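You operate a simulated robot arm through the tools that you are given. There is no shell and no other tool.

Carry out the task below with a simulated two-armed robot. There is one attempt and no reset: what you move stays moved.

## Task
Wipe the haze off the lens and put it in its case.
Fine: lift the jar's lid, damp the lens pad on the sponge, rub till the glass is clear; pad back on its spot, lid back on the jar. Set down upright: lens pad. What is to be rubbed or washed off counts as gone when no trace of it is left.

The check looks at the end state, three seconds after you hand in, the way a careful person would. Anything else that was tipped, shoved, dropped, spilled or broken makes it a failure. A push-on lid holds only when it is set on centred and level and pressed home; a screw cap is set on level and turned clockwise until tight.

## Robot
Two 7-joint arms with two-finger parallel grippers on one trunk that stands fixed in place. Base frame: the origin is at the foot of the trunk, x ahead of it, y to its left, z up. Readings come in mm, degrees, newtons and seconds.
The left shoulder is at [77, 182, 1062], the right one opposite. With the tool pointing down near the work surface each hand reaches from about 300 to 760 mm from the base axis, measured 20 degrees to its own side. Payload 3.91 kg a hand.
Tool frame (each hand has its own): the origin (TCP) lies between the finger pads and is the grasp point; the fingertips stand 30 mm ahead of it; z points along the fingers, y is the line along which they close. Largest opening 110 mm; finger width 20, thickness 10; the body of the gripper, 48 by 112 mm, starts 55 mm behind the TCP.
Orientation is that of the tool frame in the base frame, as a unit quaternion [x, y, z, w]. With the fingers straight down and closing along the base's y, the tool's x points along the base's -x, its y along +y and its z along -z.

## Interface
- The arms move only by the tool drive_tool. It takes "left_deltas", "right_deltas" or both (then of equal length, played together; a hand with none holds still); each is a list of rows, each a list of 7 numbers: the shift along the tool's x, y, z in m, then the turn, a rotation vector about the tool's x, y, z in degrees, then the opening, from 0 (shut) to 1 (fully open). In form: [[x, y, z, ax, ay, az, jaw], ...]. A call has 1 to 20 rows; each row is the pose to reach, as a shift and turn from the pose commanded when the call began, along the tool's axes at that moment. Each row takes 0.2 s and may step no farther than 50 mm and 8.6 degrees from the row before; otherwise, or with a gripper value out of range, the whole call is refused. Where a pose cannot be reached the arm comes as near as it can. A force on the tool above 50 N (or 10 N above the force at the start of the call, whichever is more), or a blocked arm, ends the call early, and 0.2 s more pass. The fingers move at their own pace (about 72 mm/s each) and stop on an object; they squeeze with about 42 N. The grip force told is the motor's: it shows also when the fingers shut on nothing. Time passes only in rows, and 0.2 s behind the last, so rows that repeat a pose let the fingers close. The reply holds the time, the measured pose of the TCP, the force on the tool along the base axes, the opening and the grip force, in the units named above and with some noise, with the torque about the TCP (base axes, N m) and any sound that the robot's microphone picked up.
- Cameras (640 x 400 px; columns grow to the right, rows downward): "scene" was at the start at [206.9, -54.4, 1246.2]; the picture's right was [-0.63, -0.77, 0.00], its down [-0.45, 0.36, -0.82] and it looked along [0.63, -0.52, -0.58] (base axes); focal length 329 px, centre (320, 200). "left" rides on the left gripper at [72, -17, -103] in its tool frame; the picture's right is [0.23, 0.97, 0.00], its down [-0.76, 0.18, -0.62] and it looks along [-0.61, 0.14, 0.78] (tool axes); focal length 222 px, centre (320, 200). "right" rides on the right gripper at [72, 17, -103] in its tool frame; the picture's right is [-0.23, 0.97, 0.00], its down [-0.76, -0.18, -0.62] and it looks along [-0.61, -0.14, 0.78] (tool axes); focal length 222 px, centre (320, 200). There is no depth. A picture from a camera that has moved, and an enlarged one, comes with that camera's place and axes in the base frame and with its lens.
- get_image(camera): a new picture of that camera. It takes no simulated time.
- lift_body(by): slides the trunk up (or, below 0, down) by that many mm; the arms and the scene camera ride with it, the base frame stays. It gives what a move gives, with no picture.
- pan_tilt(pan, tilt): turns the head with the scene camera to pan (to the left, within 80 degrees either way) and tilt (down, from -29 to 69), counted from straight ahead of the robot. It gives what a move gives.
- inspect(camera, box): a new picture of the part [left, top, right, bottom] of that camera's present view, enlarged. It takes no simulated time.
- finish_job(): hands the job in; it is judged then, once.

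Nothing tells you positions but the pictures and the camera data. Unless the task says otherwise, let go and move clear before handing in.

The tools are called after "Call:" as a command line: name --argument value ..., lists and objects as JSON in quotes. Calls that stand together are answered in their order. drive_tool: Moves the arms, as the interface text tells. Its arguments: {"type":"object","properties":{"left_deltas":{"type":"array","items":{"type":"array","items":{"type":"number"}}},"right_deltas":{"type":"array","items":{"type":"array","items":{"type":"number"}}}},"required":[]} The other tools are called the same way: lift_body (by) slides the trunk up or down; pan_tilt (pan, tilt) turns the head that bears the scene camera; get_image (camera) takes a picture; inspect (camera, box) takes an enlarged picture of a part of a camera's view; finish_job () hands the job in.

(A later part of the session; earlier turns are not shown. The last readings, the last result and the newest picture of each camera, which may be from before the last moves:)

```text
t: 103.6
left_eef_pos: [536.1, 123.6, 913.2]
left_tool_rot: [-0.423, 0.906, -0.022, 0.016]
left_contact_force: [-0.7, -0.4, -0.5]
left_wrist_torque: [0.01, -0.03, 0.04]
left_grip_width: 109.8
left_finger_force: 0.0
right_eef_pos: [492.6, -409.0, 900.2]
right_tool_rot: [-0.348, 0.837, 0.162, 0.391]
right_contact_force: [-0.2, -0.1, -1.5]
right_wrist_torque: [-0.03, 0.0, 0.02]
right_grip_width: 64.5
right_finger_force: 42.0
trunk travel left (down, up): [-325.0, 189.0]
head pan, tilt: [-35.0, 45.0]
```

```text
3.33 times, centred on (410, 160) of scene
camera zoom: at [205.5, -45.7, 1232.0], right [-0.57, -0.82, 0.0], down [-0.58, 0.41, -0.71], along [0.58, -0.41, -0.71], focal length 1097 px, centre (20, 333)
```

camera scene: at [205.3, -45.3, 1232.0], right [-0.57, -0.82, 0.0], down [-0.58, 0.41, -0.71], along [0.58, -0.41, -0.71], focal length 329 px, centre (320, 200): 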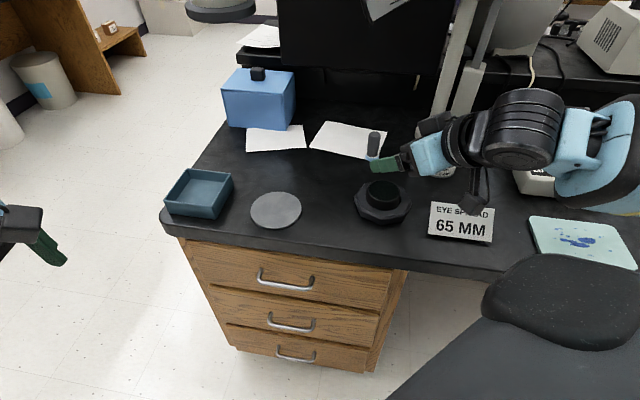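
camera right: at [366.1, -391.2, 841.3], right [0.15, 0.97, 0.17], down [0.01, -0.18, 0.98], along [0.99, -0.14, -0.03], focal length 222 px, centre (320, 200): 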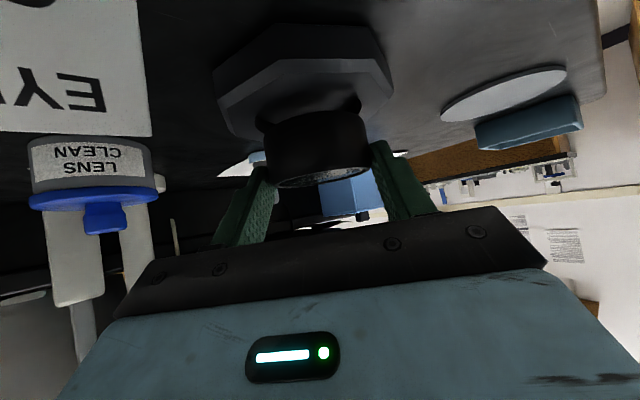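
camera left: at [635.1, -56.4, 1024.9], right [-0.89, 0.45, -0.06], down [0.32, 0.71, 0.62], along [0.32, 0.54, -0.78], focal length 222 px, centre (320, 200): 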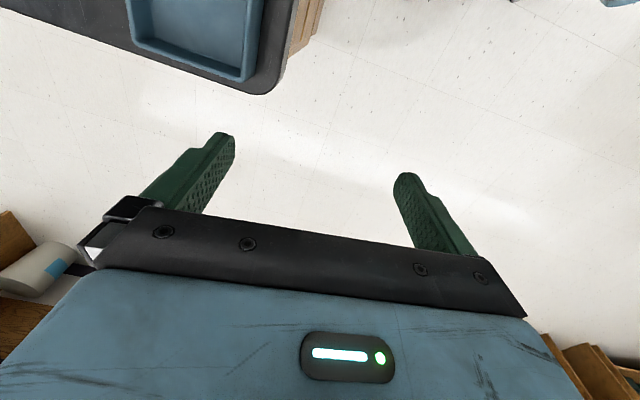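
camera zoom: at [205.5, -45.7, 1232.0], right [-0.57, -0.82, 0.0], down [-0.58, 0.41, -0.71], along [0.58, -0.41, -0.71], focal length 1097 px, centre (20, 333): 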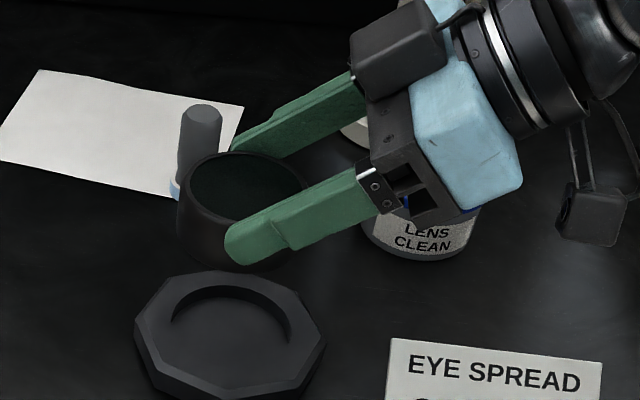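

The lens is level in the grip. I carry it in a straight line, ~850 mm high, to above the tray.

Call:
drive_tool --right_deltas '[[-0.0244, 0.0032, 0.0308, 0, 0, 0, 0.4], [-0.0487, 0.0063, 0.0616, 0, 0, 0, 0.4], [-0.0731, 0.0095, 0.0924, 0, 0, 0, 0.4], [-0.0975, 0.0127, 0.1232, 0, 0, 0, 0.4], [-0.1218, 0.0158, 0.154, 0, 0, 0, 0.4], [-0.1462, 0.019, 0.1848, 0, 0, 0, 0.4], [-0.1706, 0.0222, 0.2156, 0, 0, 0, 0.4], [-0.1949, 0.0253, 0.2464, 0, 0, 0, 0.4], [-0.2193, 0.0285, 0.2772, 0, 0, 0, 0.4], [-0.2193, 0.0285, 0.2772, 0, 0, 0, 0.4]]'

Call:
inspect --camera "scene" --box '[140, 90, 300, 220]'

Call:
get_image --camera "right"

```text
t: 105.8
left_eef_pos: [534.4, 123.6, 914.3]
left_tool_rot: [-0.423, 0.906, -0.023, 0.017]
left_contact_force: [0.5, 0.6, -0.1]
left_wrist_torque: [-0.02, 0.01, 0.01]
left_grip_width: 110.3
left_finger_force: 0.1
right_eef_pos: [722.3, -138.8, 891.2]
right_tool_rot: [-0.347, 0.837, 0.161, 0.391]
right_contact_force: [-0.5, 0.5, -2.6]
right_wrist_torque: [-0.01, 0.01, -0.03]
right_grip_width: 64.7
right_finger_force: 42.1
trunk travel left (down, up): [-325.0, 189.0]
head pan, tilt: [-35.0, 45.0]
```

```text
3.08 times, centred on (220, 155) of scene
camera zoom: at [205.2, -45.8, 1232.0], right [-0.57, -0.82, 0.0], down [-0.58, 0.41, -0.71], along [0.58, -0.41, -0.71], focal length 1013 px, centre (628, 338)
```

zoom: 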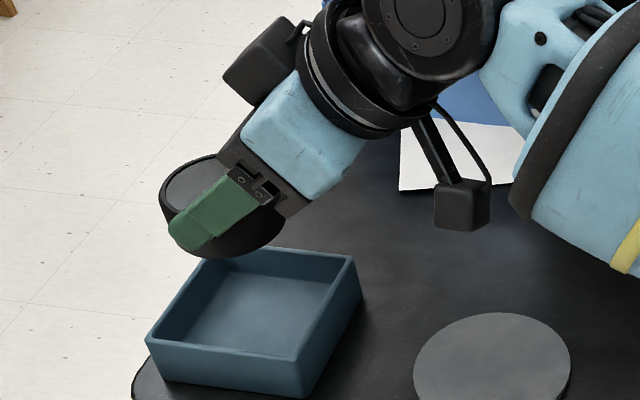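

```text
taken
camera right: at [621.0, -215.0, 901.0], right [-0.59, 0.79, 0.17], down [0.13, -0.12, 0.98], along [0.8, 0.6, -0.04], focal length 222 px, centre (320, 200)
```

right: 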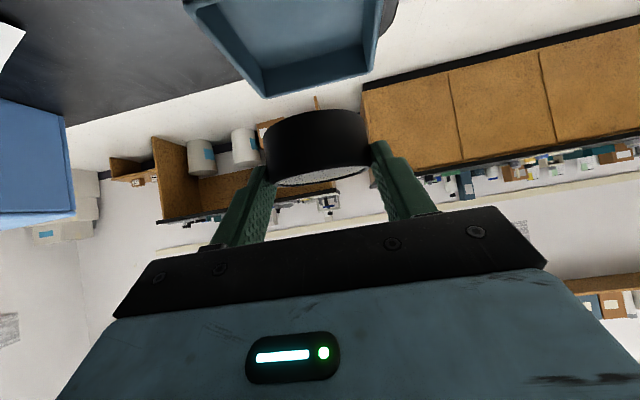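

I'm over the tray within reach. I'll measure the lens-to-tray alignment precisely from both cameras before lowering.

Call:
inspect --camera "right" --box '[170, 0, 430, 190]'

Call:
inspect --camera "scene" --box '[155, 120, 255, 220]'

```text
2.11 times, centred on (300, 95) of right
camera zoom: at [621.0, -215.0, 901.0], right [-0.59, 0.79, 0.17], down [0.13, -0.12, 0.98], along [0.8, 0.6, -0.04], focal length 468 px, centre (362, 421)
```

zoom: 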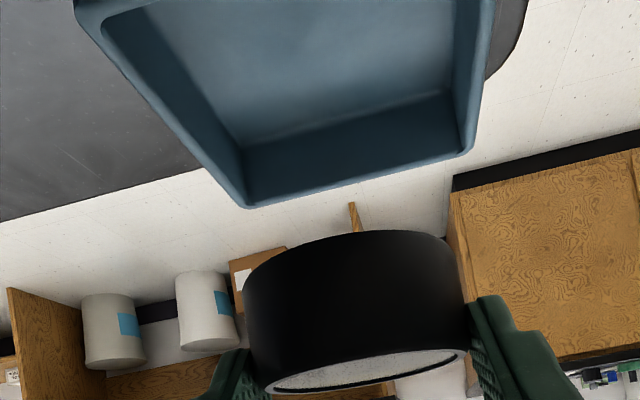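

```text
4.00 times, centred on (205, 170) of scene
camera zoom: at [205.2, -45.8, 1232.0], right [-0.57, -0.82, 0.0], down [-0.58, 0.41, -0.71], along [0.58, -0.41, -0.71], focal length 1317 px, centre (780, 320)
```

zoom: 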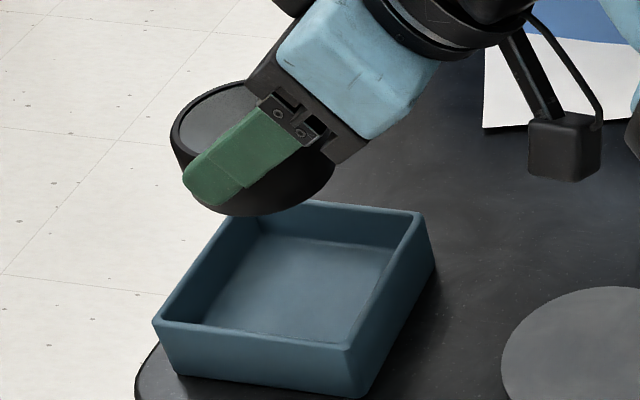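

Combining both cameras, the tray rim is nearer z≈794 and its centre about (730.5,-122); the lens is ~5 mm off along the closing axis. I lower to ~12 mm above the rim, correcting sideways by 4 mm, and re-measure there.

Call:
drive_tool --right_deltas '[[0.0107, 0.0013, 0.009, 0, 0, 0, 0.4], [0.0215, 0.0027, 0.018, 0, 0, 0, 0.4], [0.0322, 0.004, 0.027, 0, 0, 0, 0.4], [0.0322, 0.004, 0.027, 0, 0, 0, 0.4]]'

Call:
inspect --camera "right" --box '[170, 0, 430, 190]'

Call:
inspect --camera "scene" --box '[155, 140, 245, 220]'

```text
t: 106.8
left_eef_pos: [534.3, 123.7, 913.5]
left_tool_rot: [-0.422, 0.906, -0.022, 0.017]
left_contact_force: [0.1, 0.1, 0.3]
left_wrist_torque: [0.0, -0.01, 0.01]
left_grip_width: 110.1
left_finger_force: 0.1
right_eef_pos: [718.2, -135.6, 847.5]
right_tool_rot: [-0.347, 0.837, 0.161, 0.391]
right_contact_force: [-0.2, -0.6, -2.1]
right_wrist_torque: [0.0, 0.01, 0.01]
right_grip_width: 64.6
right_finger_force: 41.6
trunk travel left (down, up): [-325.0, 189.0]
head pan, tilt: [-35.0, 45.0]
```

```text
2.11 times, centred on (300, 95) of right
camera zoom: at [617.9, -212.6, 859.2], right [-0.59, 0.79, 0.17], down [0.13, -0.12, 0.98], along [0.8, 0.6, -0.04], focal length 468 px, centre (362, 421)
```

zoom: 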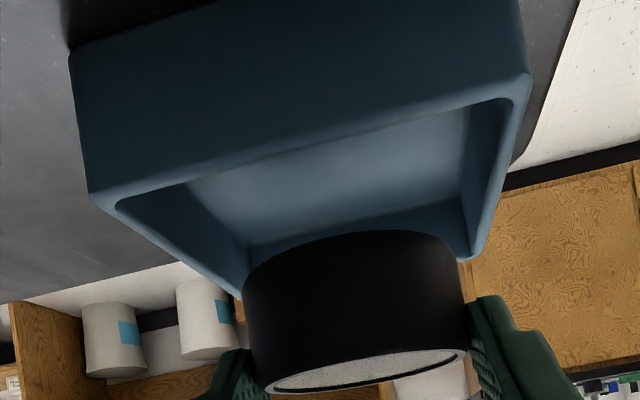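

```text
5.00 times, centred on (200, 180) of scene
camera zoom: at [205.3, -45.5, 1232.0], right [-0.57, -0.82, 0.0], down [-0.58, 0.41, -0.71], along [0.58, -0.41, -0.71], focal length 1646 px, centre (920, 300)
```

zoom: 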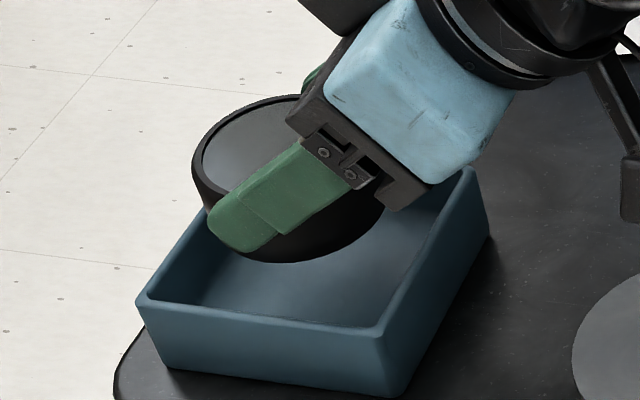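

Re-measured here: rim z≈794, tray centre (731.7,-122.7), and the lens centre is within a millimetre of it in both directions. Finger clearance is ~2 mm a side, so I go slowly: first the lens just inside, fingertips still above the rim.

Call:
drive_tool --right_deltas '[[0.0051, 0, 0.0043, 0, 0, 0, 0.4], [0.0102, 0, 0.0086, 0, 0, 0, 0.4], [0.0153, 0, 0.0129, 0, 0, 0, 0.4], [0.0153, 0, 0.0129, 0, 0, 0, 0.4]]'

Call:
inspect --camera "right" --box '[170, 0, 430, 190]'

Call:
inspect --camera "scene" --box '[160, 150, 240, 220]'

```text
t: 107.8
left_eef_pos: [533.9, 123.1, 913.3]
left_tool_rot: [-0.423, 0.906, -0.023, 0.016]
left_contact_force: [0.6, -0.3, 0.6]
left_wrist_torque: [0.0, 0.01, 0.0]
left_grip_width: 110.2
left_finger_force: 0.1
right_eef_pos: [719.1, -136.6, 828.2]
right_tool_rot: [-0.347, 0.837, 0.161, 0.392]
right_contact_force: [-0.3, -0.9, -1.0]
right_wrist_torque: [-0.04, 0.01, -0.01]
right_grip_width: 64.8
right_finger_force: 42.1
trunk travel left (down, up): [-325.0, 189.0]
head pan, tilt: [-35.0, 45.0]
```

```text
2.11 times, centred on (300, 95) of right
camera zoom: at [618.3, -212.8, 839.6], right [-0.59, 0.79, 0.17], down [0.13, -0.12, 0.98], along [0.8, 0.6, -0.04], focal length 468 px, centre (362, 421)
```

zoom: 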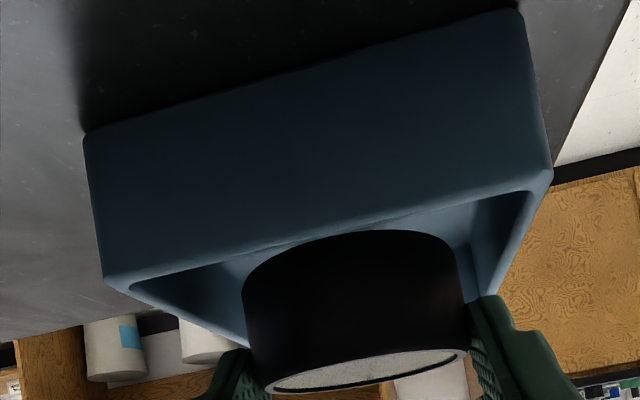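

```text
5.71 times, centred on (200, 185) of scene
camera zoom: at [205.3, -45.5, 1232.0], right [-0.57, -0.82, 0.0], down [-0.58, 0.41, -0.71], along [0.58, -0.41, -0.71], focal length 1881 px, centre (1006, 286)
```

zoom: 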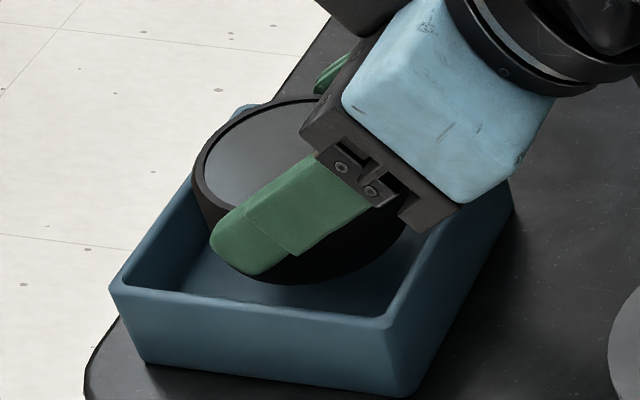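

Lens bottom is inside the rim and both fingers show clearance to the walls. I lower another 12 mm carefully.

Call:
drive_tool --right_deltas '[[0.0031, 0.0002, 0.0026, 0, 0, 0, 0.4], [0.0061, 0.0003, 0.0051, 0, 0, 0, 0.4], [0.0092, 0.0003, 0.0077, 0, 0, 0, 0.4]]'

Call:
inspect --camera "scene" --box '[160, 150, 240, 220]'

Call:
inspect --camera "right" --box '[170, 40, 430, 220]'

```text
t: 108.6
left_eef_pos: [534.7, 124.4, 914.4]
left_tool_rot: [-0.423, 0.906, -0.023, 0.017]
left_contact_force: [0.8, -0.5, 0.4]
left_wrist_torque: [-0.02, -0.02, -0.01]
left_grip_width: 109.9
left_finger_force: 0.0
right_eef_pos: [718.9, -136.1, 816.9]
right_tool_rot: [-0.347, 0.837, 0.161, 0.391]
right_contact_force: [0.0, 1.1, -1.6]
right_wrist_torque: [-0.03, 0.01, -0.02]
right_grip_width: 64.6
right_finger_force: 42.1
trunk travel left (down, up): [-325.0, 189.0]
head pan, tilt: [-35.0, 45.0]
```

```text
5.71 times, centred on (200, 185) of scene
camera zoom: at [205.4, -45.5, 1232.0], right [-0.57, -0.82, 0.0], down [-0.58, 0.41, -0.71], along [0.58, -0.41, -0.71], focal length 1881 px, centre (1006, 286)
```

zoom: 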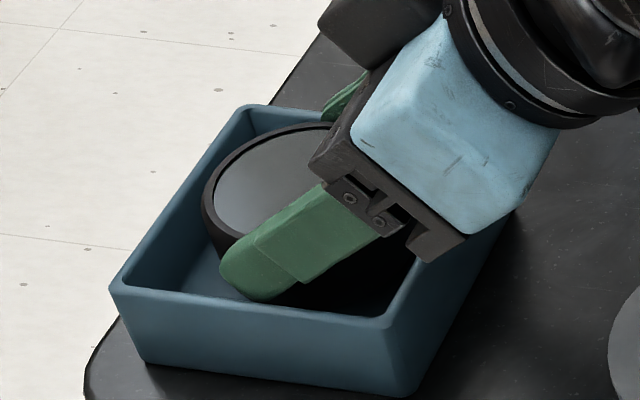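

```text
2.22 times, centred on (300, 130) of right
camera zoom: at [618.3, -212.3, 827.6], right [-0.59, 0.79, 0.17], down [0.13, -0.12, 0.98], along [0.8, 0.6, -0.04], focal length 494 px, centre (364, 356)
```

zoom: 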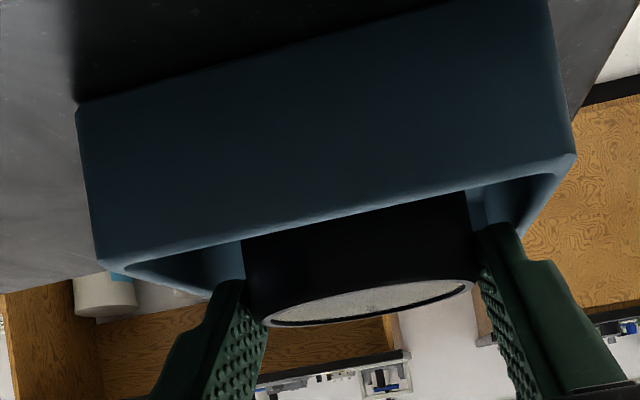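

Everything is clear inside the tray. I continue down 9 mm, then feel for the floor.

Call:
drive_tool --right_deltas '[[0.0031, 0, 0.0026, 0, 0, 0, 0.4], [0.0061, 0, 0.0051, 0, 0, 0, 0.4], [0.0069, 0, 0.0058, 0, 0, 0, 0.4]]'

Call:
inspect --camera "scene" --box '[160, 150, 240, 220]'

```text
t: 109.4
left_eef_pos: [533.7, 123.6, 914.0]
left_tool_rot: [-0.423, 0.906, -0.022, 0.018]
left_contact_force: [-0.5, -0.4, -0.7]
left_wrist_torque: [0.04, -0.01, 0.01]
left_grip_width: 110.1
left_finger_force: 0.1
right_eef_pos: [718.4, -134.7, 808.8]
right_tool_rot: [-0.347, 0.836, 0.161, 0.393]
right_contact_force: [0.7, -1.0, 2.3]
right_wrist_torque: [0.09, 0.0, 0.0]
right_grip_width: 64.6
right_finger_force: 41.7
trunk travel left (down, up): [-325.0, 189.0]
head pan, tilt: [-35.0, 45.0]
```

```text
5.71 times, centred on (200, 185) of scene
camera zoom: at [205.0, -45.5, 1232.1], right [-0.57, -0.82, 0.0], down [-0.58, 0.41, -0.71], along [0.58, -0.41, -0.71], focal length 1881 px, centre (1006, 286)
```

zoom: 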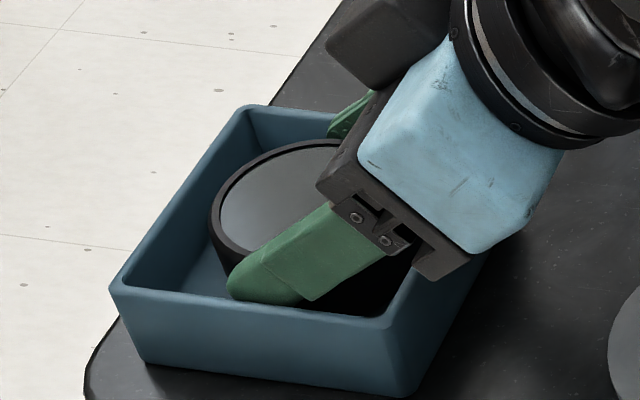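

A light upward force appeared: the lens has likely met the floor. I lower one more millimetre to confirm.

Call:
drive_tool --right_deltas '[[0.0004, 0, 0.0003, 0, 0, 0, 0.4], [0.0008, 0, 0.0006, 0, 0, 0, 0.4]]'

Call:
inspect --camera "right" --box '[170, 40, 430, 220]'

Call:
inspect --camera "scene" --box '[165, 160, 225, 210]'

```text
t: 110.0
left_eef_pos: [534.7, 124.0, 912.7]
left_tool_rot: [-0.423, 0.906, -0.023, 0.017]
left_contact_force: [0.1, -0.9, -0.4]
left_wrist_torque: [0.0, 0.04, 0.03]
left_grip_width: 109.9
left_finger_force: 0.0
right_eef_pos: [719.6, -135.6, 809.3]
right_tool_rot: [-0.347, 0.836, 0.161, 0.393]
right_contact_force: [3.8, -1.4, 7.2]
right_wrist_torque: [0.15, 0.04, -0.05]
right_grip_width: 64.7
right_finger_force: 41.6
trunk travel left (down, up): [-325.0, 189.0]
head pan, tilt: [-35.0, 45.0]
```

```text
2.22 times, centred on (300, 130) of right
camera zoom: at [618.1, -212.3, 819.3], right [-0.59, 0.79, 0.17], down [0.13, -0.12, 0.98], along [0.8, 0.6, -0.03], focal length 494 px, centre (364, 356)
```

zoom: 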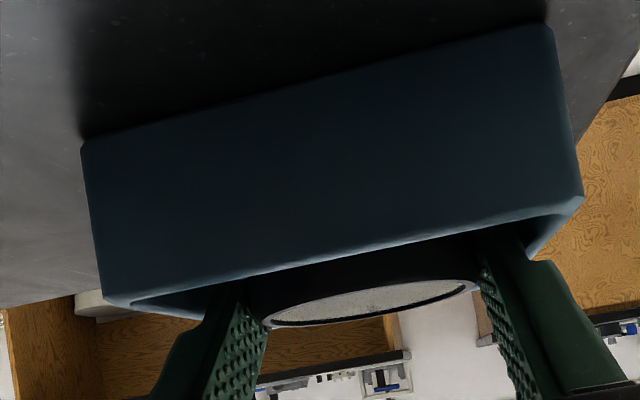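

```text
8.00 times, centred on (195, 185) of scene
camera zoom: at [204.7, -45.5, 1232.2], right [-0.57, -0.82, 0.0], down [-0.58, 0.41, -0.71], along [0.58, -0.41, -0.71], focal length 2633 px, centre (1320, 320)
```

zoom: 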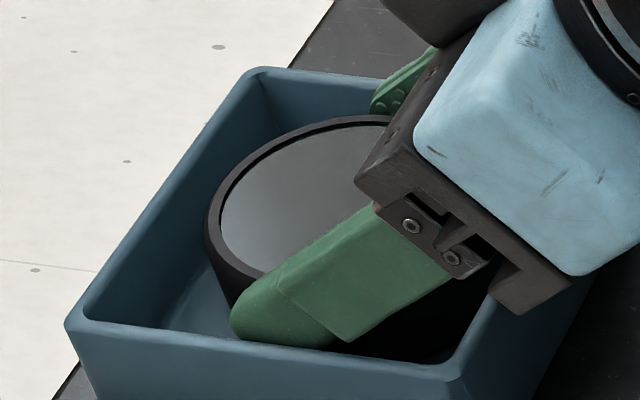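

Force rises steadily (7 N), lens standing on the tray floor with its top about level with the rim. I ease the pressure and open just ~1.3 mm per side, then check.

Call:
drive_tool --right_deltas '[[-0.0006, 0, -0.0005, 0, 0, 0, 0.4], [-0.0006, 0, -0.0005, 0, 0, 0, 0.595], [-0.0006, 0, -0.0005, 0, 0, 0, 0.612], [-0.0006, 0, -0.0005, 0, 0, 0, 0.612]]'

Call:
inspect --camera "scene" --box '[165, 160, 225, 210]'

Call:
inspect --camera "right" --box '[170, 40, 430, 220]'

```text
t: 111.0
left_eef_pos: [535.3, 123.9, 913.0]
left_tool_rot: [-0.423, 0.906, -0.023, 0.016]
left_contact_force: [-1.1, -0.4, 0.5]
left_wrist_torque: [0.0, 0.0, 0.0]
left_grip_width: 109.9
left_finger_force: 0.1
right_eef_pos: [718.5, -134.7, 807.0]
right_tool_rot: [-0.346, 0.837, 0.161, 0.392]
right_contact_force: [-0.1, -0.8, -0.2]
right_wrist_torque: [0.02, 0.01, 0.0]
right_grip_width: 67.4
right_finger_force: 0.1
trunk travel left (down, up): [-325.0, 189.0]
head pan, tilt: [-35.0, 45.0]
```

```text
8.00 times, centred on (195, 185) of scene
camera zoom: at [205.2, -45.5, 1232.0], right [-0.57, -0.82, 0.0], down [-0.58, 0.41, -0.71], along [0.58, -0.41, -0.71], focal length 2633 px, centre (1320, 320)
```

zoom: 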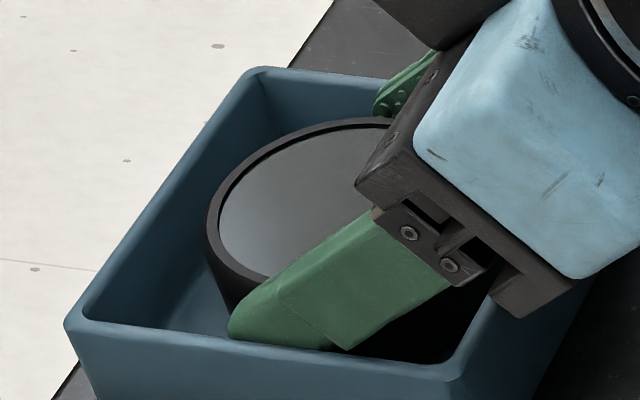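

```text
2.22 times, centred on (300, 130) of right
camera zoom: at [618.1, -212.2, 818.6], right [-0.59, 0.79, 0.17], down [0.13, -0.12, 0.98], along [0.8, 0.6, -0.04], focal length 494 px, centre (364, 356)
```

zoom: 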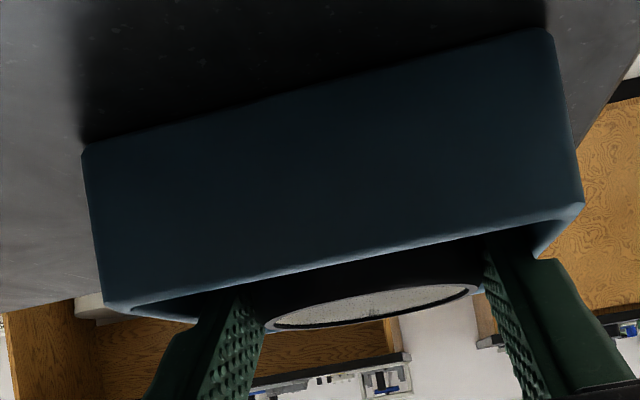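

Released; the lens settled in the tray. I withdraw straight up slowly and watch that the lens stays.

Call:
drive_tool --right_deltas '[[-0.0031, 0, -0.0026, 0, 0, 0, 0.612], [-0.0077, 0, -0.0064, 0, 0, 0, 0.612], [-0.0153, 0, -0.0129, 0, 0, 0, 0.612], [-0.023, 0, -0.0193, 0, 0, 0, 0.612]]'

Call:
inspect --camera "scene" --box '[160, 140, 240, 220]'

```text
t: 112.0
left_eef_pos: [534.8, 123.9, 914.1]
left_tool_rot: [-0.423, 0.906, -0.023, 0.017]
left_contact_force: [0.1, 0.5, 0.1]
left_wrist_torque: [0.02, -0.03, 0.03]
left_grip_width: 109.9
left_finger_force: 0.0
right_eef_pos: [718.3, -136.2, 838.0]
right_tool_rot: [-0.346, 0.837, 0.161, 0.392]
right_contact_force: [-0.1, 0.0, -0.3]
right_wrist_torque: [-0.03, 0.0, 0.04]
right_grip_width: 67.5
right_finger_force: 0.1
trunk travel left (down, up): [-325.0, 189.0]
head pan, tilt: [-35.0, 45.0]
```

```text
5.00 times, centred on (200, 180) of scene
camera zoom: at [205.1, -45.4, 1232.1], right [-0.57, -0.82, 0.0], down [-0.58, 0.41, -0.71], along [0.58, -0.41, -0.71], focal length 1646 px, centre (920, 300)
```

zoom: 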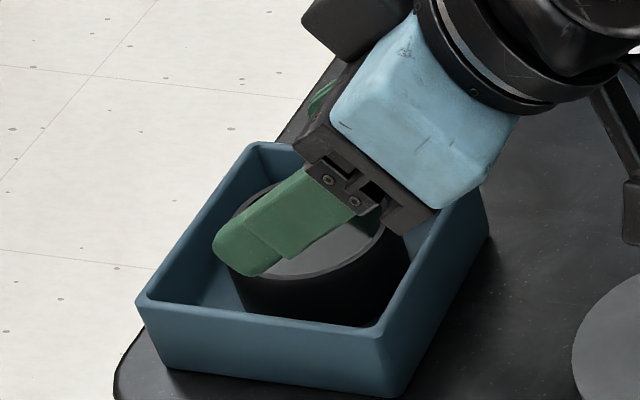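

The lens stays flat in the case while the fingers rise. I go up further and draw back toward the robot, clear of everything.

Call:
drive_tool --right_deltas '[[-0.03, 0, -0.0257, 0, 0, 0, 0.612], [-0.0614, 0, -0.0515, 0, 0, 0, 0.612], [-0.0434, -0.0, -0.0885, 0, 0, 0, 0.612], [-0.025, 0, -0.126, 0, 0, 0, 0.612], [-0.007, 0, -0.163, 0, 0, 0, 0.612], [0.011, 0, -0.2, 0, 0, 0, 0.612], [0.029, 0, -0.237, 0, 0, 0, 0.612]]'

Call:
get_image --camera "scene"

Call:
inspect --camera "scene" --box '[150, 150, 250, 230]'

Call:
inspect --camera "scene" --box '[300, 100, 500, 240]'

```text
t: 113.6
left_eef_pos: [535.0, 123.5, 914.4]
left_tool_rot: [-0.422, 0.906, -0.023, 0.017]
left_contact_force: [-0.4, 0.3, -0.3]
left_wrist_torque: [0.01, 0.01, -0.04]
left_grip_width: 110.1
left_finger_force: 0.1
right_eef_pos: [576.4, -278.5, 967.1]
right_tool_rot: [-0.347, 0.837, 0.162, 0.391]
right_contact_force: [-0.5, -0.3, -1.3]
right_wrist_torque: [-0.02, -0.02, -0.01]
right_grip_width: 67.3
right_finger_force: 0.0
trunk travel left (down, up): [-325.0, 189.0]
head pan, tilt: [-35.0, 45.0]
```

```text
taken
camera scene: at [204.6, -45.8, 1232.2], right [-0.57, -0.82, 0.0], down [-0.58, 0.41, -0.71], along [0.58, -0.41, -0.71], focal length 329 px, centre (320, 200)
```

scene: 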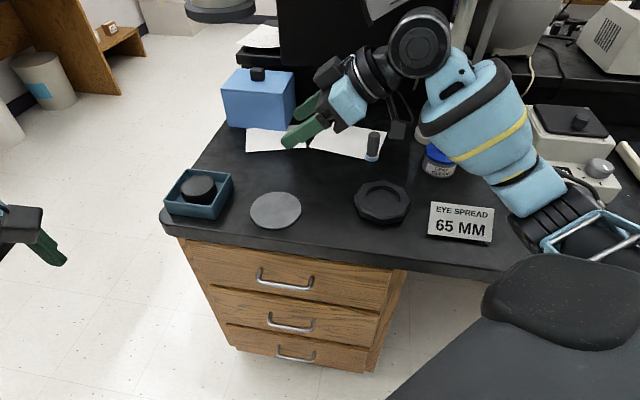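

```text
5.00 times, centred on (200, 190) of scene
camera zoom: at [204.6, -45.8, 1232.2], right [-0.57, -0.82, 0.0], down [-0.58, 0.41, -0.71], along [0.58, -0.41, -0.71], focal length 1646 px, centre (920, 250)
```

zoom: 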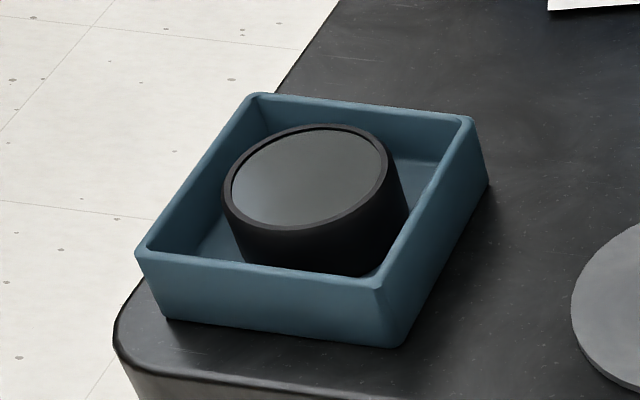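

```text
2.86 times, centred on (400, 170) of scene
camera zoom: at [204.6, -45.8, 1232.2], right [-0.57, -0.82, 0.0], down [-0.58, 0.41, -0.71], along [0.58, -0.41, -0.71], focal length 940 px, centre (91, 286)
```

zoom: 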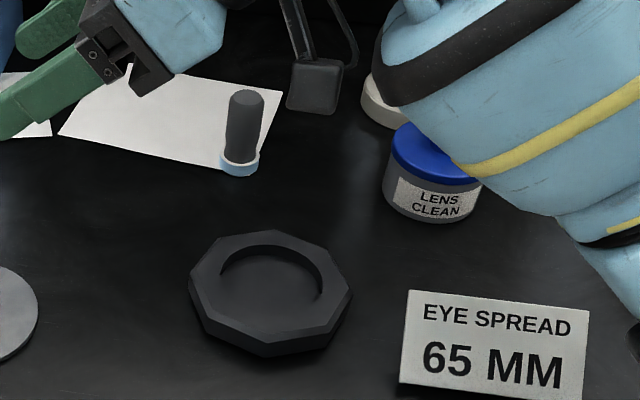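

The lens is centred in the case, pad on its spot, lid on the jar, stand empty and in place. I check levelness from the right camera's side view and the lid with the arm moved away.

Call:
get_image --camera "right"

Call:
drive_tool --right_deltas '[[0, 0, 0, 5.4, 0, 4.5, 0.612], [0, 0, 0, 10.8, 0, 9, 0.612], [0, 0, 0, 16.3, 0, 13.6, 0.612], [0, 0, 0, 21.7, 0, 18.1, 0.612], [0, 0, 0, 28, 0, 22.7, 0.612], [0, 0, 0, 34.6, 0, 28.9, 0.612]]'

Call:
get_image --camera "scene"

```text
taken
camera right: at [475.1, -354.3, 977.8], right [-0.59, 0.79, 0.17], down [0.13, -0.12, 0.98], along [0.8, 0.6, -0.04], focal length 222 px, centre (320, 200)
```

right: 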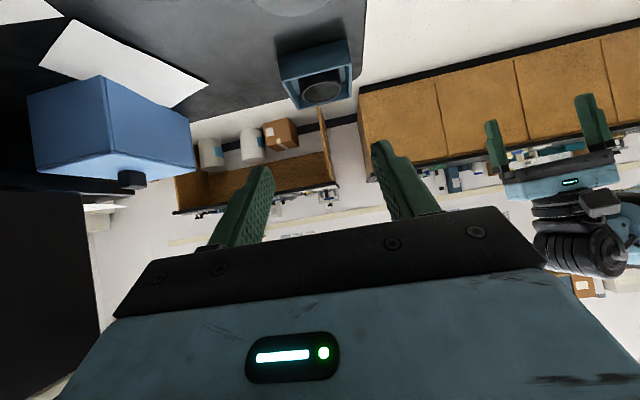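

```text
refused: row 6 steps farther than a row can; nothing moved
```

```text
taken
camera scene: at [204.6, -45.8, 1232.2], right [-0.57, -0.82, 0.0], down [-0.58, 0.41, -0.71], along [0.58, -0.41, -0.71], focal length 329 px, centre (320, 200)
```

scene: 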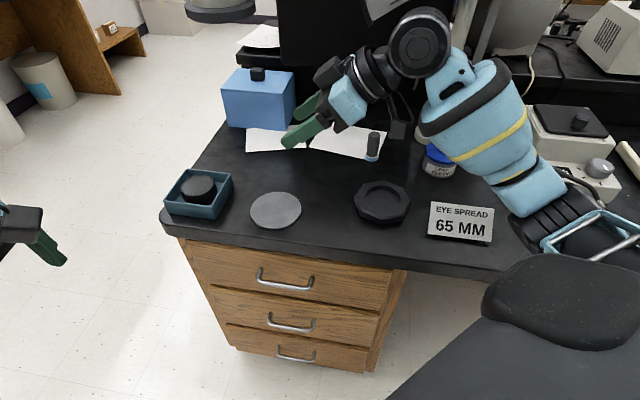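

Call:
inspect --camera "right" --box '[270, 30, 370, 120]'

Call:
drive_tool --right_deltas '[[0, 0, -0.02, 5.4, 0, 4.5, 0.612], [0, 0, -0.04, 10.8, 0, 9, 0.612], [0, 0, -0.06, 16.2, 0, 13.5, 0.612], [0, 0, -0.08, 21.6, 0, 18, 0.612], [0, 0, -0.08, 27, 0, 22.5, 0.612], [0, 0, -0.08, 32.4, 0, 27, 0.612]]'

Call:
get_image --camera "scene"

```text
4.44 times, centred on (320, 75) of right
camera zoom: at [475.1, -354.3, 977.8], right [-0.59, 0.79, 0.17], down [0.13, -0.12, 0.98], along [0.8, 0.6, -0.04], focal length 987 px, centre (320, 756)
```

zoom: 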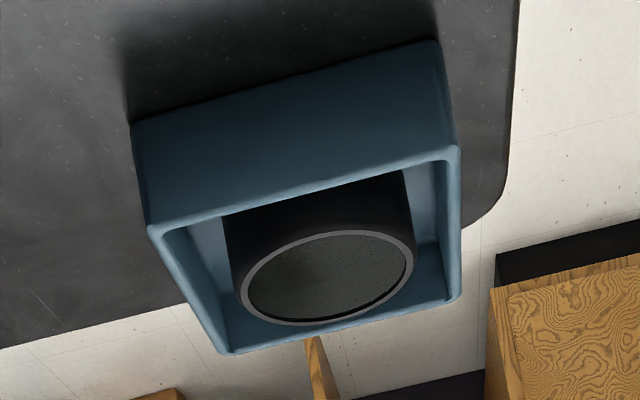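

```text
t: 115.0
left_eef_pos: [535.4, 123.6, 912.9]
left_tool_rot: [-0.423, 0.906, -0.023, 0.016]
left_contact_force: [0.4, -0.1, 0.1]
left_wrist_torque: [0.02, 0.01, 0.0]
left_grip_width: 109.8
left_finger_force: 0.1
right_eef_pos: [534.1, -320.9, 1018.7]
right_tool_rot: [-0.021, 0.905, 0.008, 0.424]
right_contact_force: [0.3, 0.0, 0.3]
right_wrist_torque: [0.04, 0.0, 0.02]
right_grip_width: 67.3
right_finger_force: 0.0
trunk travel left (down, up): [-325.0, 189.0]
head pan, tilt: [-35.0, 45.0]
```

```text
taken
camera scene: at [205.2, -45.3, 1232.0], right [-0.57, -0.82, 0.0], down [-0.58, 0.41, -0.71], along [0.58, -0.41, -0.71], focal length 329 px, centre (320, 200)
```

scene: 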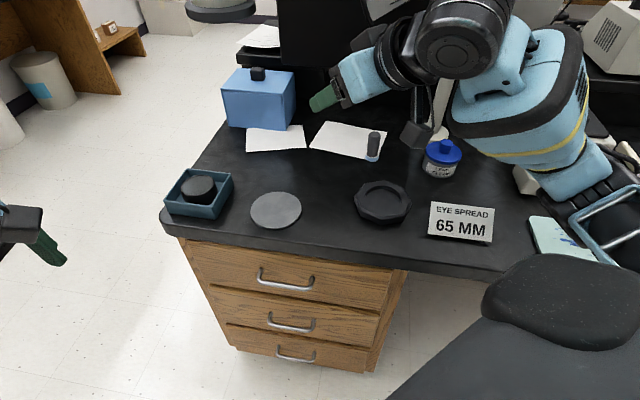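

Call:
inspect --camera "scene" --box '[178, 170, 222, 206]'

Call:
inspect --camera "scene" --box '[405, 125, 485, 190]'

Call:
inspect --camera "right" --box '[0, 0, 640, 230]'

```text
11.11 times, centred on (200, 188) of scene
camera zoom: at [205.2, -45.3, 1232.0], right [-0.57, -0.82, 0.0], down [-0.58, 0.41, -0.71], along [0.58, -0.41, -0.71], focal length 3657 px, centre (1653, 333)
```

zoom: 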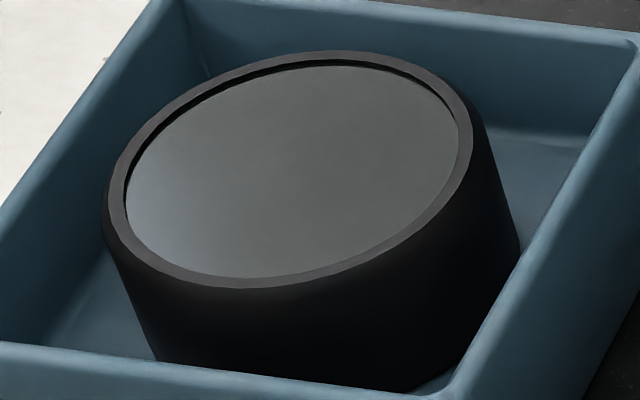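

```text
6.15 times, centred on (445, 158) of scene
camera zoom: at [205.2, -45.3, 1232.0], right [-0.57, -0.82, 0.0], down [-0.58, 0.41, -0.71], along [0.58, -0.41, -0.71], focal length 2026 px, centre (-449, 462)
```

zoom: 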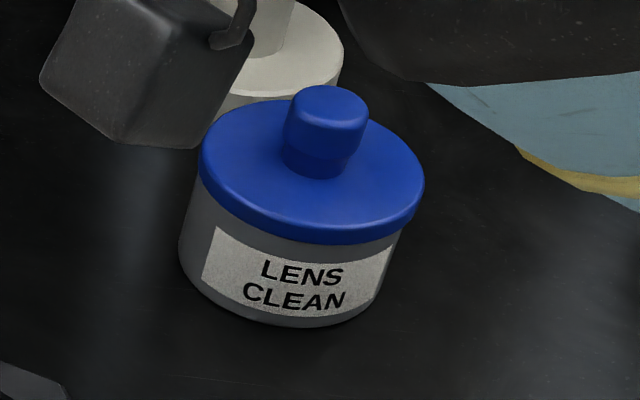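

```text
1.00 times, centred on (320, 115) of right (not enlarged: the box is as wide or as high as the picture)
camera zoom: at [407.2, -308.7, 1029.1], right [0.1, 0.98, 0.17], down [0.02, -0.17, 0.98], along [0.99, -0.1, -0.03], focal length 222 px, centre (320, 285)
```

zoom: 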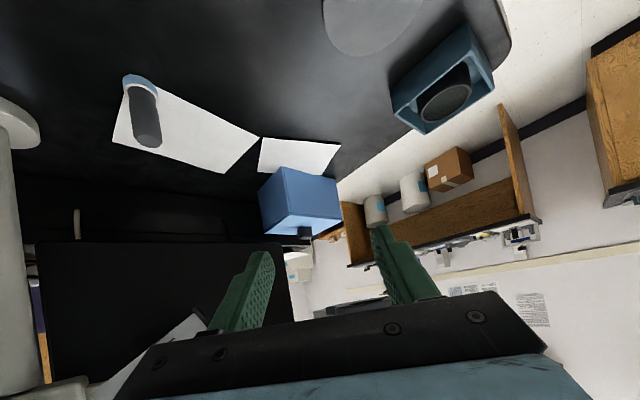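

The lens is clean and level in its case. To be certain about the lid, I'll test it: re-grip the knob, listen, then reseat it with a gentler release. First I bring the right hand low (away from the lamp) near the jar.

Call:
drive_tool --right_deltas '[[0.0136, -0.04, 0.0087, 0, 0, 0, 0.612], [0.0271, -0.08, 0.0174, 0, 0, 0, 0.612], [0.0407, -0.12, 0.0262, 0, 0, 0, 0.612], [0.0542, -0.16, 0.0349, 0, 0, 0, 0.612], [0.0678, -0.2, 0.0436, 0, 0, 0, 0.612]]'

Call:
drive_tool --right_deltas '[[0, 0, 0, 0, 7.2, 0, 0.612], [0, 0, 0, 0, 14.4, 0, 0.612], [0, 0, 0, 0, 21.6, 0, 0.612], [0, 0, 0, 0, 28.8, 0, 0.612], [0, 0, 0, 0, 36, 0, 0.612], [0, 0, 0, 0, 43.2, 0, 0.612], [0, 0, 0, 0, 50.2, 0, 0.612]]'

Call:
get_image --camera "right"

Call:
get_image --camera "scene"

```text
t: 116.2
left_eef_pos: [534.4, 123.1, 914.2]
left_tool_rot: [-0.423, 0.906, -0.022, 0.018]
left_contact_force: [-0.1, 0.0, 1.0]
left_wrist_torque: [0.03, 0.0, 0.02]
left_grip_width: 110.4
left_finger_force: 0.1
right_eef_pos: [533.7, -522.0, 938.0]
right_tool_rot: [-0.022, 0.905, 0.009, 0.424]
right_contact_force: [-0.4, -0.5, -1.0]
right_wrist_torque: [0.02, -0.01, 0.01]
right_grip_width: 67.1
right_finger_force: 0.1
trunk travel left (down, up): [-325.0, 189.0]
head pan, tilt: [-35.0, 45.0]
```

```text
t: 117.8
left_eef_pos: [534.3, 124.4, 913.9]
left_tool_rot: [-0.423, 0.906, -0.023, 0.017]
left_contact_force: [0.1, 0.7, -0.3]
left_wrist_torque: [0.01, 0.0, 0.02]
left_grip_width: 109.9
left_finger_force: 0.1
right_eef_pos: [533.4, -520.3, 938.7]
right_tool_rot: [-0.025, 1.0, -0.002, -0.001]
right_contact_force: [0.3, 0.5, -0.1]
right_wrist_torque: [-0.02, -0.05, -0.03]
right_grip_width: 67.2
right_finger_force: 0.0
trunk travel left (down, up): [-325.0, 189.0]
head pan, tilt: [-35.0, 45.0]
```

```text
taken
camera right: at [460.2, -506.3, 1043.3], right [0.18, 0.98, 0.0], down [0.77, -0.14, 0.62], along [0.61, -0.11, -0.78], focal length 222 px, centre (320, 200)
```

right: 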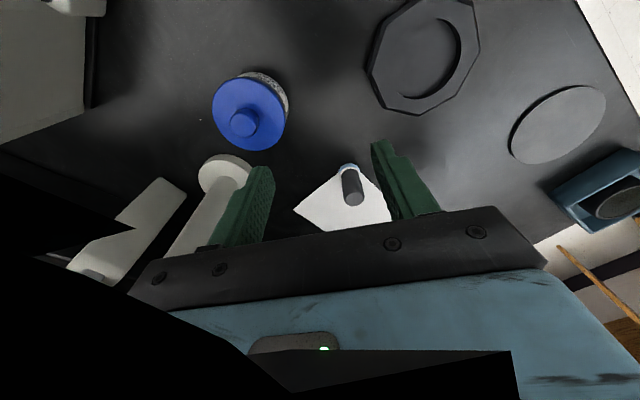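

```text
taken
camera scene: at [205.1, -45.3, 1232.1], right [-0.57, -0.82, 0.0], down [-0.58, 0.41, -0.71], along [0.58, -0.41, -0.71], focal length 329 px, centre (320, 200)
```

scene: 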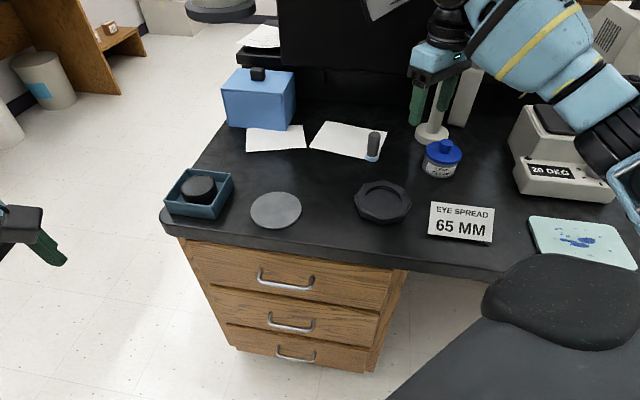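

The arm's elbow is now lower than before, near the "20 DEG" boxes. I look at it before deciding whether lowering here is safe.

Call:
pan_tilt --pan -65 --tilt 30

Call:
get_image --camera "scene"

```text
t: 118.7
left_eef_pos: [534.8, 123.4, 913.4]
left_tool_rot: [-0.422, 0.906, -0.022, 0.017]
left_contact_force: [0.1, -0.4, 0.8]
left_wrist_torque: [-0.01, 0.02, -0.01]
left_grip_width: 109.6
left_finger_force: 0.0
right_eef_pos: [533.6, -520.9, 939.0]
right_tool_rot: [-0.024, 1.0, -0.002, 0.001]
right_contact_force: [0.4, -0.5, 0.4]
right_wrist_torque: [0.0, 0.03, -0.02]
right_grip_width: 67.1
right_finger_force: 0.0
trunk travel left (down, up): [-325.0, 189.0]
head pan, tilt: [-65.0, 30.0]
```

```text
taken
camera scene: at [176.9, -80.8, 1254.6], right [-0.91, -0.42, 0.0], down [-0.21, 0.45, -0.87], along [0.37, -0.78, -0.5], focal length 329 px, centre (320, 200)
```

scene: 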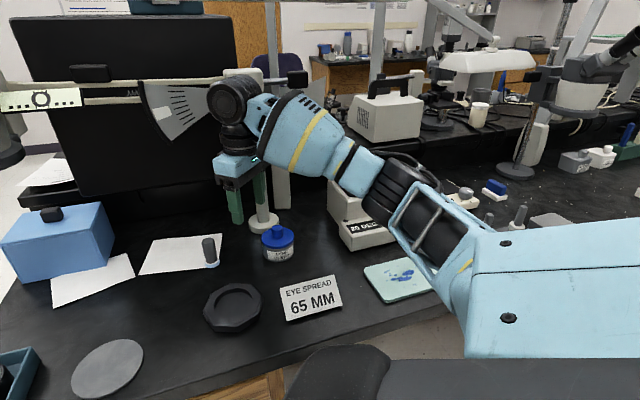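

The elbow is at z≈1010, well above the boxes, so lowering is safe. I move over the jar's knob, squaring the wrist.

Call:
drive_tool --right_deltas '[[0.006, -0.037, 0.0, 0, 0, 1.4, 0.6], [0.0121, -0.0745, 0.0, 0, 0, 2.75, 0.6], [0.0121, -0.0745, 0.02, 0, 0, 2.75, 0.6], [0.0121, -0.0745, 0.038, 0, 0, 2.75, 0.6]]'

Call:
pan_tilt --pan -35 --tilt 45

Call:
inspect --camera "right" --box '[260, 60, 380, 180]'

Call:
inspect --camera "scene" --box '[400, 110, 500, 190]'

```text
t: 119.7
left_eef_pos: [535.1, 123.6, 914.2]
left_tool_rot: [-0.422, 0.906, -0.023, 0.018]
left_contact_force: [-0.5, -0.1, -0.7]
left_wrist_torque: [0.05, 0.0, 0.01]
left_grip_width: 110.0
left_finger_force: 0.0
right_eef_pos: [526.6, -595.6, 900.7]
right_tool_rot: [-0.001, 1.0, -0.002, 0.0]
right_contact_force: [-0.2, -0.6, 0.1]
right_wrist_torque: [-0.01, -0.01, 0.01]
right_grip_width: 66.1
right_finger_force: 0.0
trunk travel left (down, up): [-325.0, 189.0]
head pan, tilt: [-65.0, 30.0]
```

```text
t: 120.7
left_eef_pos: [535.1, 123.5, 913.8]
left_tool_rot: [-0.423, 0.906, -0.023, 0.018]
left_contact_force: [0.2, 0.2, 0.1]
left_wrist_torque: [0.0, 0.0, -0.03]
left_grip_width: 110.3
left_finger_force: 0.1
right_eef_pos: [525.7, -595.5, 901.0]
right_tool_rot: [-0.001, 1.0, 0.0, 0.0]
right_contact_force: [-0.4, 0.6, 0.2]
right_wrist_torque: [-0.01, 0.01, 0.0]
right_grip_width: 66.1
right_finger_force: 0.0
trunk travel left (down, up): [-325.0, 189.0]
head pan, tilt: [-35.0, 45.0]
```

```text
3.33 times, centred on (320, 120) of right
camera zoom: at [452.8, -578.5, 1004.9], right [0.23, 0.97, 0.0], down [0.76, -0.18, 0.62], along [0.61, -0.14, -0.78], focal length 740 px, centre (320, 467)
```

zoom: 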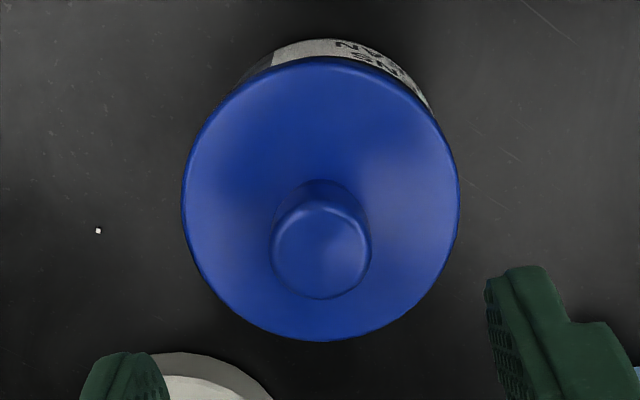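

```text
5.00 times, centred on (450, 150) of scene
camera zoom: at [205.2, -45.6, 1232.1], right [-0.57, -0.82, 0.0], down [-0.58, 0.41, -0.71], along [0.58, -0.41, -0.71], focal length 1646 px, centre (-330, 450)
```

zoom: 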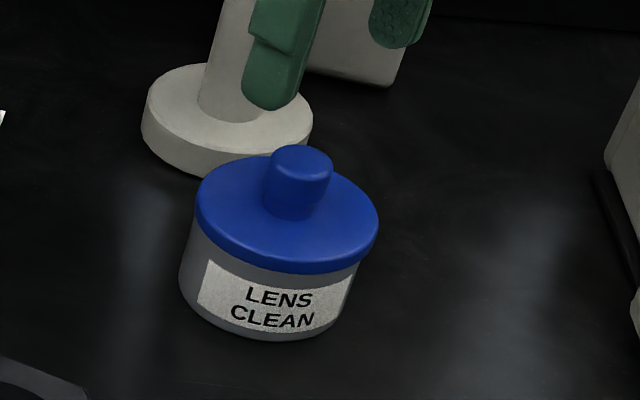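

Aligned over the knob. I descend and close on it, listening for a snap.

Call:
drive_tool --right_deltas '[[0.001, 0.0004, 0.03, 0, 0, 0, 0.6], [0.001, 0.0004, 0.052, 0, 0, 0, 0.6], [0.001, 0.0004, 0.0605, 0, 0, 0, 0.6]]'

Call:
drive_tool --right_deltas '[[0, 0, 0, 0, 0, 0, 0.4], [0, 0, 0, 0, 0, 0, 0.25], [0, 0, 0, 0, 0, 0, 0.1], [0, 0, 0, 0, 0, 0, 0.1], [0, 0, 0, 0, 0, 0, 0.1]]'

```text
t: 121.5
left_eef_pos: [534.6, 123.1, 914.0]
left_tool_rot: [-0.422, 0.906, -0.023, 0.017]
left_contact_force: [-0.2, 0.6, 0.4]
left_wrist_torque: [-0.02, -0.04, -0.01]
left_grip_width: 109.9
left_finger_force: 0.1
right_eef_pos: [525.0, -595.6, 841.7]
right_tool_rot: [-0.001, 1.0, -0.001, 0.0]
right_contact_force: [-0.8, -0.6, -0.6]
right_wrist_torque: [-0.02, -0.01, 0.01]
right_grip_width: 65.9
right_finger_force: 0.2
trunk travel left (down, up): [-325.0, 189.0]
head pan, tilt: [-35.0, 45.0]
```

```text
t: 122.7
left_eef_pos: [535.6, 122.8, 914.2]
left_tool_rot: [-0.423, 0.906, -0.023, 0.017]
left_contact_force: [-1.2, -0.1, 0.2]
left_wrist_torque: [-0.01, -0.01, -0.01]
left_grip_width: 110.2
left_finger_force: 0.1
right_eef_pos: [525.2, -595.6, 842.0]
right_tool_rot: [0.0, 1.0, -0.001, 0.0]
right_contact_force: [-0.4, -0.2, 0.9]
right_wrist_torque: [-0.02, -0.03, 0.0]
right_grip_width: 23.9
right_finger_force: 42.4
trunk travel left (down, up): [-325.0, 189.0]
head pan, tilt: [-35.0, 45.0]
heard: snap
```

A snap on gripping (and none when I gripped the lid on the bench), so it had been held. Now I press it home again, ease off, and release gently in place.

Call:
drive_tool --right_deltas '[[0, 0, 0.001, 0, 0, 0, 0.1], [0, 0, 0.002, 0, 0, 0, 0.1], [0, 0, 0.003, 0, 0, 0, 0.1]]'

```text
t: 123.5
left_eef_pos: [534.3, 124.7, 913.9]
left_tool_rot: [-0.423, 0.906, -0.023, 0.016]
left_contact_force: [-0.1, 0.3, 0.3]
left_wrist_torque: [0.05, 0.03, 0.04]
left_grip_width: 109.8
left_finger_force: 0.0
right_eef_pos: [525.0, -596.0, 842.4]
right_tool_rot: [0.001, 1.0, -0.003, 0.004]
right_contact_force: [3.8, -2.1, 19.2]
right_wrist_torque: [0.06, 0.3, 0.02]
right_grip_width: 24.0
right_finger_force: 42.4
trunk travel left (down, up): [-325.0, 189.0]
head pan, tilt: [-35.0, 45.0]
```

Call:
drive_tool --right_deltas '[[0, 0, 0.001, 0, 0, 0, 0.1], [0, 0, 0.002, 0, 0, 0, 0.1], [0, 0, 0.002, 0, 0, 0, 0.1]]'

```text
t: 124.3
left_eef_pos: [534.9, 125.4, 914.2]
left_tool_rot: [-0.423, 0.906, -0.025, 0.016]
left_contact_force: [-0.8, 0.2, 0.2]
left_wrist_torque: [0.02, 0.01, -0.01]
left_grip_width: 109.8
left_finger_force: 0.0
right_eef_pos: [524.9, -595.6, 841.0]
right_tool_rot: [0.0, 1.0, -0.004, 0.004]
right_contact_force: [9.5, -7.1, 38.4]
right_wrist_torque: [-0.03, 0.36, 0.05]
right_grip_width: 23.7
right_finger_force: 42.1
trunk travel left (down, up): [-325.0, 189.0]
head pan, tilt: [-35.0, 45.0]
```

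Pressed at 38 N. I ease to a light push and open in place.

Call:
drive_tool --right_deltas '[[0, 0, -0.0015, 0, 0, 0, 0.1], [0, 0, -0.0025, 0, 0, 0, 0.1], [0, 0, -0.003, 0, 0, 0, 0.3], [0, 0, -0.003, 0, 0, 0, 0.6], [0, 0, -0.003, 0, 0, 0, 0.6]]'

```text
t: 125.5
left_eef_pos: [534.5, 123.5, 914.1]
left_tool_rot: [-0.423, 0.906, -0.022, 0.017]
left_contact_force: [-0.2, 0.2, -0.6]
left_wrist_torque: [0.0, 0.0, -0.02]
left_grip_width: 109.9
left_finger_force: 0.0
right_eef_pos: [522.6, -595.4, 837.0]
right_tool_rot: [0.0, 1.0, -0.001, 0.0]
right_contact_force: [-0.2, 0.2, -0.6]
right_wrist_torque: [0.0, -0.02, 0.0]
right_grip_width: 65.7
right_finger_force: 0.0
trunk travel left (down, up): [-325.0, 189.0]
head pan, tilt: [-35.0, 45.0]
heard: snap
```

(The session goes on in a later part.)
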